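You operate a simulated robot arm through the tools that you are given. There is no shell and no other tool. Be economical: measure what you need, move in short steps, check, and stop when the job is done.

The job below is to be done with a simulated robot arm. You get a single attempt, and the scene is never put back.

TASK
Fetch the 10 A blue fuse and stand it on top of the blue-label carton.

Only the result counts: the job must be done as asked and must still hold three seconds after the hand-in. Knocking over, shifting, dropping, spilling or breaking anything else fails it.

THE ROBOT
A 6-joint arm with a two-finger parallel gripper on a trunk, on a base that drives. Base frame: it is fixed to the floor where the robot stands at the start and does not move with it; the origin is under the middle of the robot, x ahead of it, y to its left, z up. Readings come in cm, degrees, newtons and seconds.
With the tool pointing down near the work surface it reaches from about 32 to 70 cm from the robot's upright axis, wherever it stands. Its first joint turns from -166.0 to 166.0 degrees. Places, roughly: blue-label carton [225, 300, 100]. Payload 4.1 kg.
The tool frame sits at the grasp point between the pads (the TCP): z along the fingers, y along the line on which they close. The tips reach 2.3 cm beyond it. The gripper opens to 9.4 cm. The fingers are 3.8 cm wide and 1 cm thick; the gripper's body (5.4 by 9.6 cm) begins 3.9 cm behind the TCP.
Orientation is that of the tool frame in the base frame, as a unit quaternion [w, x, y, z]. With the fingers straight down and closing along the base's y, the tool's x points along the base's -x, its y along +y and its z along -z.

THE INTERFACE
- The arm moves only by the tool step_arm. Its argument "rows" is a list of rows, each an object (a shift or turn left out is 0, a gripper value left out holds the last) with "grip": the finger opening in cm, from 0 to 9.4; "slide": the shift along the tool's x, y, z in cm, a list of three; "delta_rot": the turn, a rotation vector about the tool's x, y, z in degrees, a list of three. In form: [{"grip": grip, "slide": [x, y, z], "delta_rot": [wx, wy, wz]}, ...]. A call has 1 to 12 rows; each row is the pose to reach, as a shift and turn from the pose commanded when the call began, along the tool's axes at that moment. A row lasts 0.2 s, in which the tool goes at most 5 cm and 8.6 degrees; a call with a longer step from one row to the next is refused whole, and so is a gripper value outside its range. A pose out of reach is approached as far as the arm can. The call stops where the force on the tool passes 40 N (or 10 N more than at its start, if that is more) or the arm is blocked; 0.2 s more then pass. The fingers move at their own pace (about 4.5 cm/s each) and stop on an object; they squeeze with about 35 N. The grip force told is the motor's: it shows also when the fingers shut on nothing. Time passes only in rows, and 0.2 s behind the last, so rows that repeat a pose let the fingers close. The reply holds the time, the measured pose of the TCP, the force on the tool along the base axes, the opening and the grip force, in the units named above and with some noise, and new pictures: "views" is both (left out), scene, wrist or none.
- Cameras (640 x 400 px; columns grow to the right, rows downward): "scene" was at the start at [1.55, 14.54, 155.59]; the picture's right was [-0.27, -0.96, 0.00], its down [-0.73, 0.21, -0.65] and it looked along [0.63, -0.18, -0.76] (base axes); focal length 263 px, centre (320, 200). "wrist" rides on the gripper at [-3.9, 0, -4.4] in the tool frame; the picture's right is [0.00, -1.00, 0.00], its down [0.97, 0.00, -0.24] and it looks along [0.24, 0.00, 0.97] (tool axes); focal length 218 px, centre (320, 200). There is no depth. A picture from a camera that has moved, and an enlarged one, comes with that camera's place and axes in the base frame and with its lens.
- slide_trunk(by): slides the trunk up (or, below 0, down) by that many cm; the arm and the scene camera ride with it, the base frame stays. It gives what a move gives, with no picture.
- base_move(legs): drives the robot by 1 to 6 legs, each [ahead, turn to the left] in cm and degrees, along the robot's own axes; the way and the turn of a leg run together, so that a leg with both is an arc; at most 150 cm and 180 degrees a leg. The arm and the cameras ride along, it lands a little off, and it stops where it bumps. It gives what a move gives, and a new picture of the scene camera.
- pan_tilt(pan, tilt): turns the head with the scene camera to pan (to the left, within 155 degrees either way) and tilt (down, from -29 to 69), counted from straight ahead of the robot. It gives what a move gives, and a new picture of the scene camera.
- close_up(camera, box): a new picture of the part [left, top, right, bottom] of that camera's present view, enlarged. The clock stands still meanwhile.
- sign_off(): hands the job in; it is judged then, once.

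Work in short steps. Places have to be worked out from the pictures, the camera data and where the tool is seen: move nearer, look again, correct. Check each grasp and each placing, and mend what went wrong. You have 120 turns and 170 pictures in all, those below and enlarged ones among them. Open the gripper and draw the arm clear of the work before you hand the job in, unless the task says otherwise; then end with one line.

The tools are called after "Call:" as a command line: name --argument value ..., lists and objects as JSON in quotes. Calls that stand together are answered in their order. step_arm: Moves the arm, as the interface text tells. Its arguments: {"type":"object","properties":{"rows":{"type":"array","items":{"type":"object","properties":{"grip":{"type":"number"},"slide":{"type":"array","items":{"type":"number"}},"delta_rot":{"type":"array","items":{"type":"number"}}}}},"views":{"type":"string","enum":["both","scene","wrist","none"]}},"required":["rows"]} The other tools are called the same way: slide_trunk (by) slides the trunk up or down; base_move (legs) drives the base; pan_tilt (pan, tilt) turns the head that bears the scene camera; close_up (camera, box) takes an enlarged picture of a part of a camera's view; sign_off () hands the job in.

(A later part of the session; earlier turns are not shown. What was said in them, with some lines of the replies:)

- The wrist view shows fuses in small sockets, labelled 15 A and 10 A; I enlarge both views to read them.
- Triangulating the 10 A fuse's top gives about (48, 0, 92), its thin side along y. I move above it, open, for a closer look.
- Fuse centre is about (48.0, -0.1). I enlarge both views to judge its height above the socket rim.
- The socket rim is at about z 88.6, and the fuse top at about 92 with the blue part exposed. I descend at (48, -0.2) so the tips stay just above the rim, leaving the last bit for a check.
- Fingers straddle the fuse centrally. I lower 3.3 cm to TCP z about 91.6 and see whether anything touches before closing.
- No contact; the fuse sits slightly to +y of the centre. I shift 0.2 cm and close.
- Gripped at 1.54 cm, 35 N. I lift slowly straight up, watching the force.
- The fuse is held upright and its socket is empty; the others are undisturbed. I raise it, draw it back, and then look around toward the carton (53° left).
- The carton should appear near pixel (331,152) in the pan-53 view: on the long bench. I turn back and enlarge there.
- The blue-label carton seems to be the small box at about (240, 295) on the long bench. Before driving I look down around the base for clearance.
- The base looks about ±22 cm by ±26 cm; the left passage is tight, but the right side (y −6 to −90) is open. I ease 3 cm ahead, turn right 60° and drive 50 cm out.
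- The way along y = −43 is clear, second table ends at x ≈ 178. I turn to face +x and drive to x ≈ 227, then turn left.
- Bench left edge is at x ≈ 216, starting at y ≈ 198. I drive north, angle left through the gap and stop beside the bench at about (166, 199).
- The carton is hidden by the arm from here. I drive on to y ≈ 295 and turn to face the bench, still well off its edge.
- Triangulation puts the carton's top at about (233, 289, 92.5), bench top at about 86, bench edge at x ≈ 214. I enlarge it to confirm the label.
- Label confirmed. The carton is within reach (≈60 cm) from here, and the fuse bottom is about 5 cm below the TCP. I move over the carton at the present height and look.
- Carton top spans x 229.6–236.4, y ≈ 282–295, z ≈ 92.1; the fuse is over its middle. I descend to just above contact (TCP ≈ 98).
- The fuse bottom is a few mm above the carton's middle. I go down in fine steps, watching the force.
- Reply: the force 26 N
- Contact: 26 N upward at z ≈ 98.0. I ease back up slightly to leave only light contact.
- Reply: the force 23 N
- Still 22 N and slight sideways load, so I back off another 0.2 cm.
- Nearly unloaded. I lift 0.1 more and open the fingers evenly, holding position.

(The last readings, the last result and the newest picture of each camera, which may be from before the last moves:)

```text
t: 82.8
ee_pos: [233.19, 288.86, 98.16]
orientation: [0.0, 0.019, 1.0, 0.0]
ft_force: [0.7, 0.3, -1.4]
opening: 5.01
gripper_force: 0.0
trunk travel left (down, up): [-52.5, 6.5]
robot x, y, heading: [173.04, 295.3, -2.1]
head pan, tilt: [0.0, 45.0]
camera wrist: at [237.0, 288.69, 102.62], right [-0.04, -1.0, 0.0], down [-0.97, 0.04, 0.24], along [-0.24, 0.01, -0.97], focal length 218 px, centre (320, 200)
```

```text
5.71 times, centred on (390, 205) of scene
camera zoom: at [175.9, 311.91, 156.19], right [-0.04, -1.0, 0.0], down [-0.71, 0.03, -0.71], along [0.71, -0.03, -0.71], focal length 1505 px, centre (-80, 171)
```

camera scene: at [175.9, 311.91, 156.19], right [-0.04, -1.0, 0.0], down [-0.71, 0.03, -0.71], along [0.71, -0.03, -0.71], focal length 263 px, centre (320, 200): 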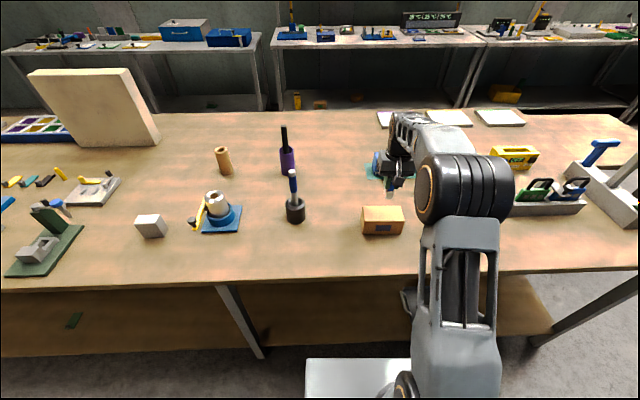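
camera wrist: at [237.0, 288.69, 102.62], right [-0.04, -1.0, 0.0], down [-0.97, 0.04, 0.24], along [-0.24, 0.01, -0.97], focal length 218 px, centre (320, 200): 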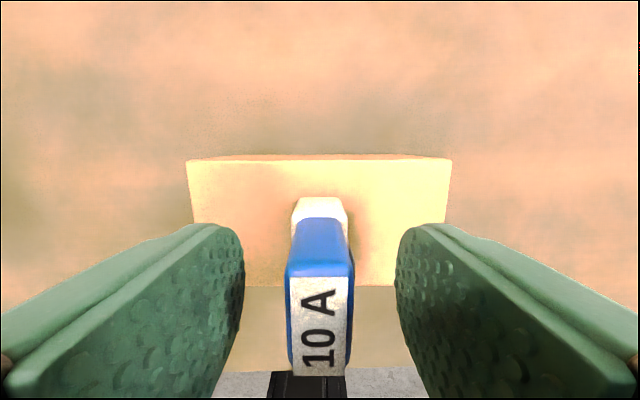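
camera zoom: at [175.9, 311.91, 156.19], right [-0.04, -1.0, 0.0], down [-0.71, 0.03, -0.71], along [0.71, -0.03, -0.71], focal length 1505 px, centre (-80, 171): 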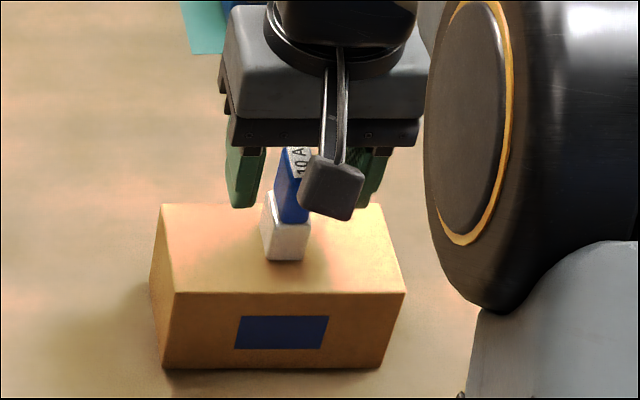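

The fuse stands free on the carton. I lift straight up and draw the arm back.

Call:
step_arm --rows '[{"slide": [0, 0, -2]}, {"slide": [0, 0, -5]}, {"slide": [0, 0, -9]}, {"slide": [0, 0, -13]}, {"slide": [0, 0, -17]}, {"slide": [4, -2, -17]}, {"slide": [8, -4, -17]}, {"slide": [12, -6, -17]}, {"slide": [16, -8, -17]}, {"slide": [20, -10, -17]}, {"slide": [20, -10, -17]}, {"slide": [20, -10, -17]}]' --views "scene"

Call:
close_up --camera "scene" --box '[330, 160, 430, 240]'

```text
t: 85.4
ee_pos: [212.9, 279.77, 115.14]
orientation: [0.0, 0.019, 1.0, 0.0]
ft_force: [0.2, 0.8, -0.4]
opening: 4.99
gripper_force: 0.0
trunk travel left (down, up): [-52.5, 6.5]
robot x, y, heading: [172.91, 295.34, -2.5]
head pan, tilt: [0.0, 45.0]
camera scene: at [175.91, 311.92, 156.19], right [-0.04, -1.0, 0.0], down [-0.71, 0.03, -0.71], along [0.71, -0.03, -0.71], focal length 263 px, centre (320, 200)
```

scene: 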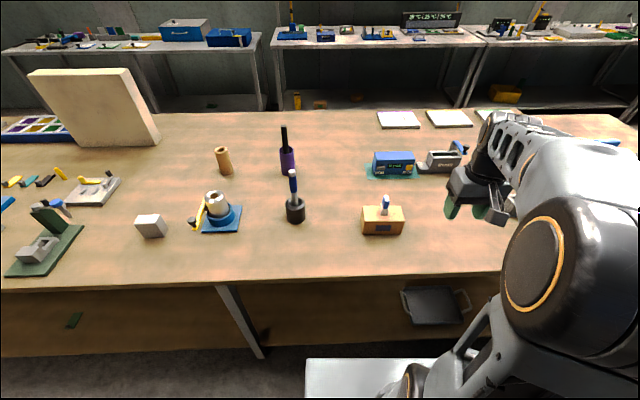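

```text
5.00 times, centred on (380, 200) of scene
camera zoom: at [175.91, 311.92, 156.19], right [-0.04, -1.0, 0.0], down [-0.71, 0.03, -0.71], along [0.71, -0.03, -0.71], focal length 1316 px, centre (20, 200)
```

zoom: 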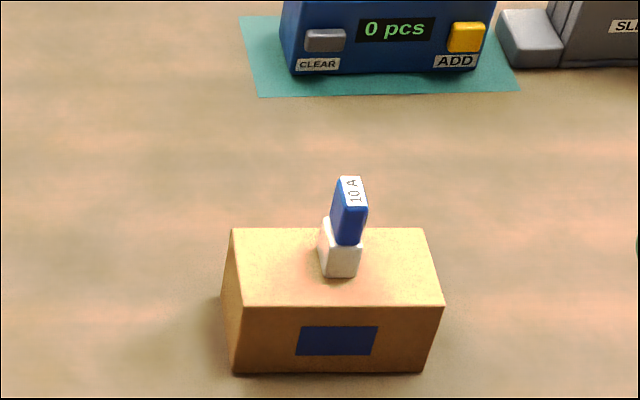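

The 10 A fuse stands upright on the blue-label carton and the arm is clear, so I hand in.

Call:
sign_off

```text
The job is handed in.
```

The 10 A blue fuse is standing upright on top of the blue-label carton, with the gripper open and the arm drawn clear. The last picture shows nothing else disturbed, and the job is handed in.
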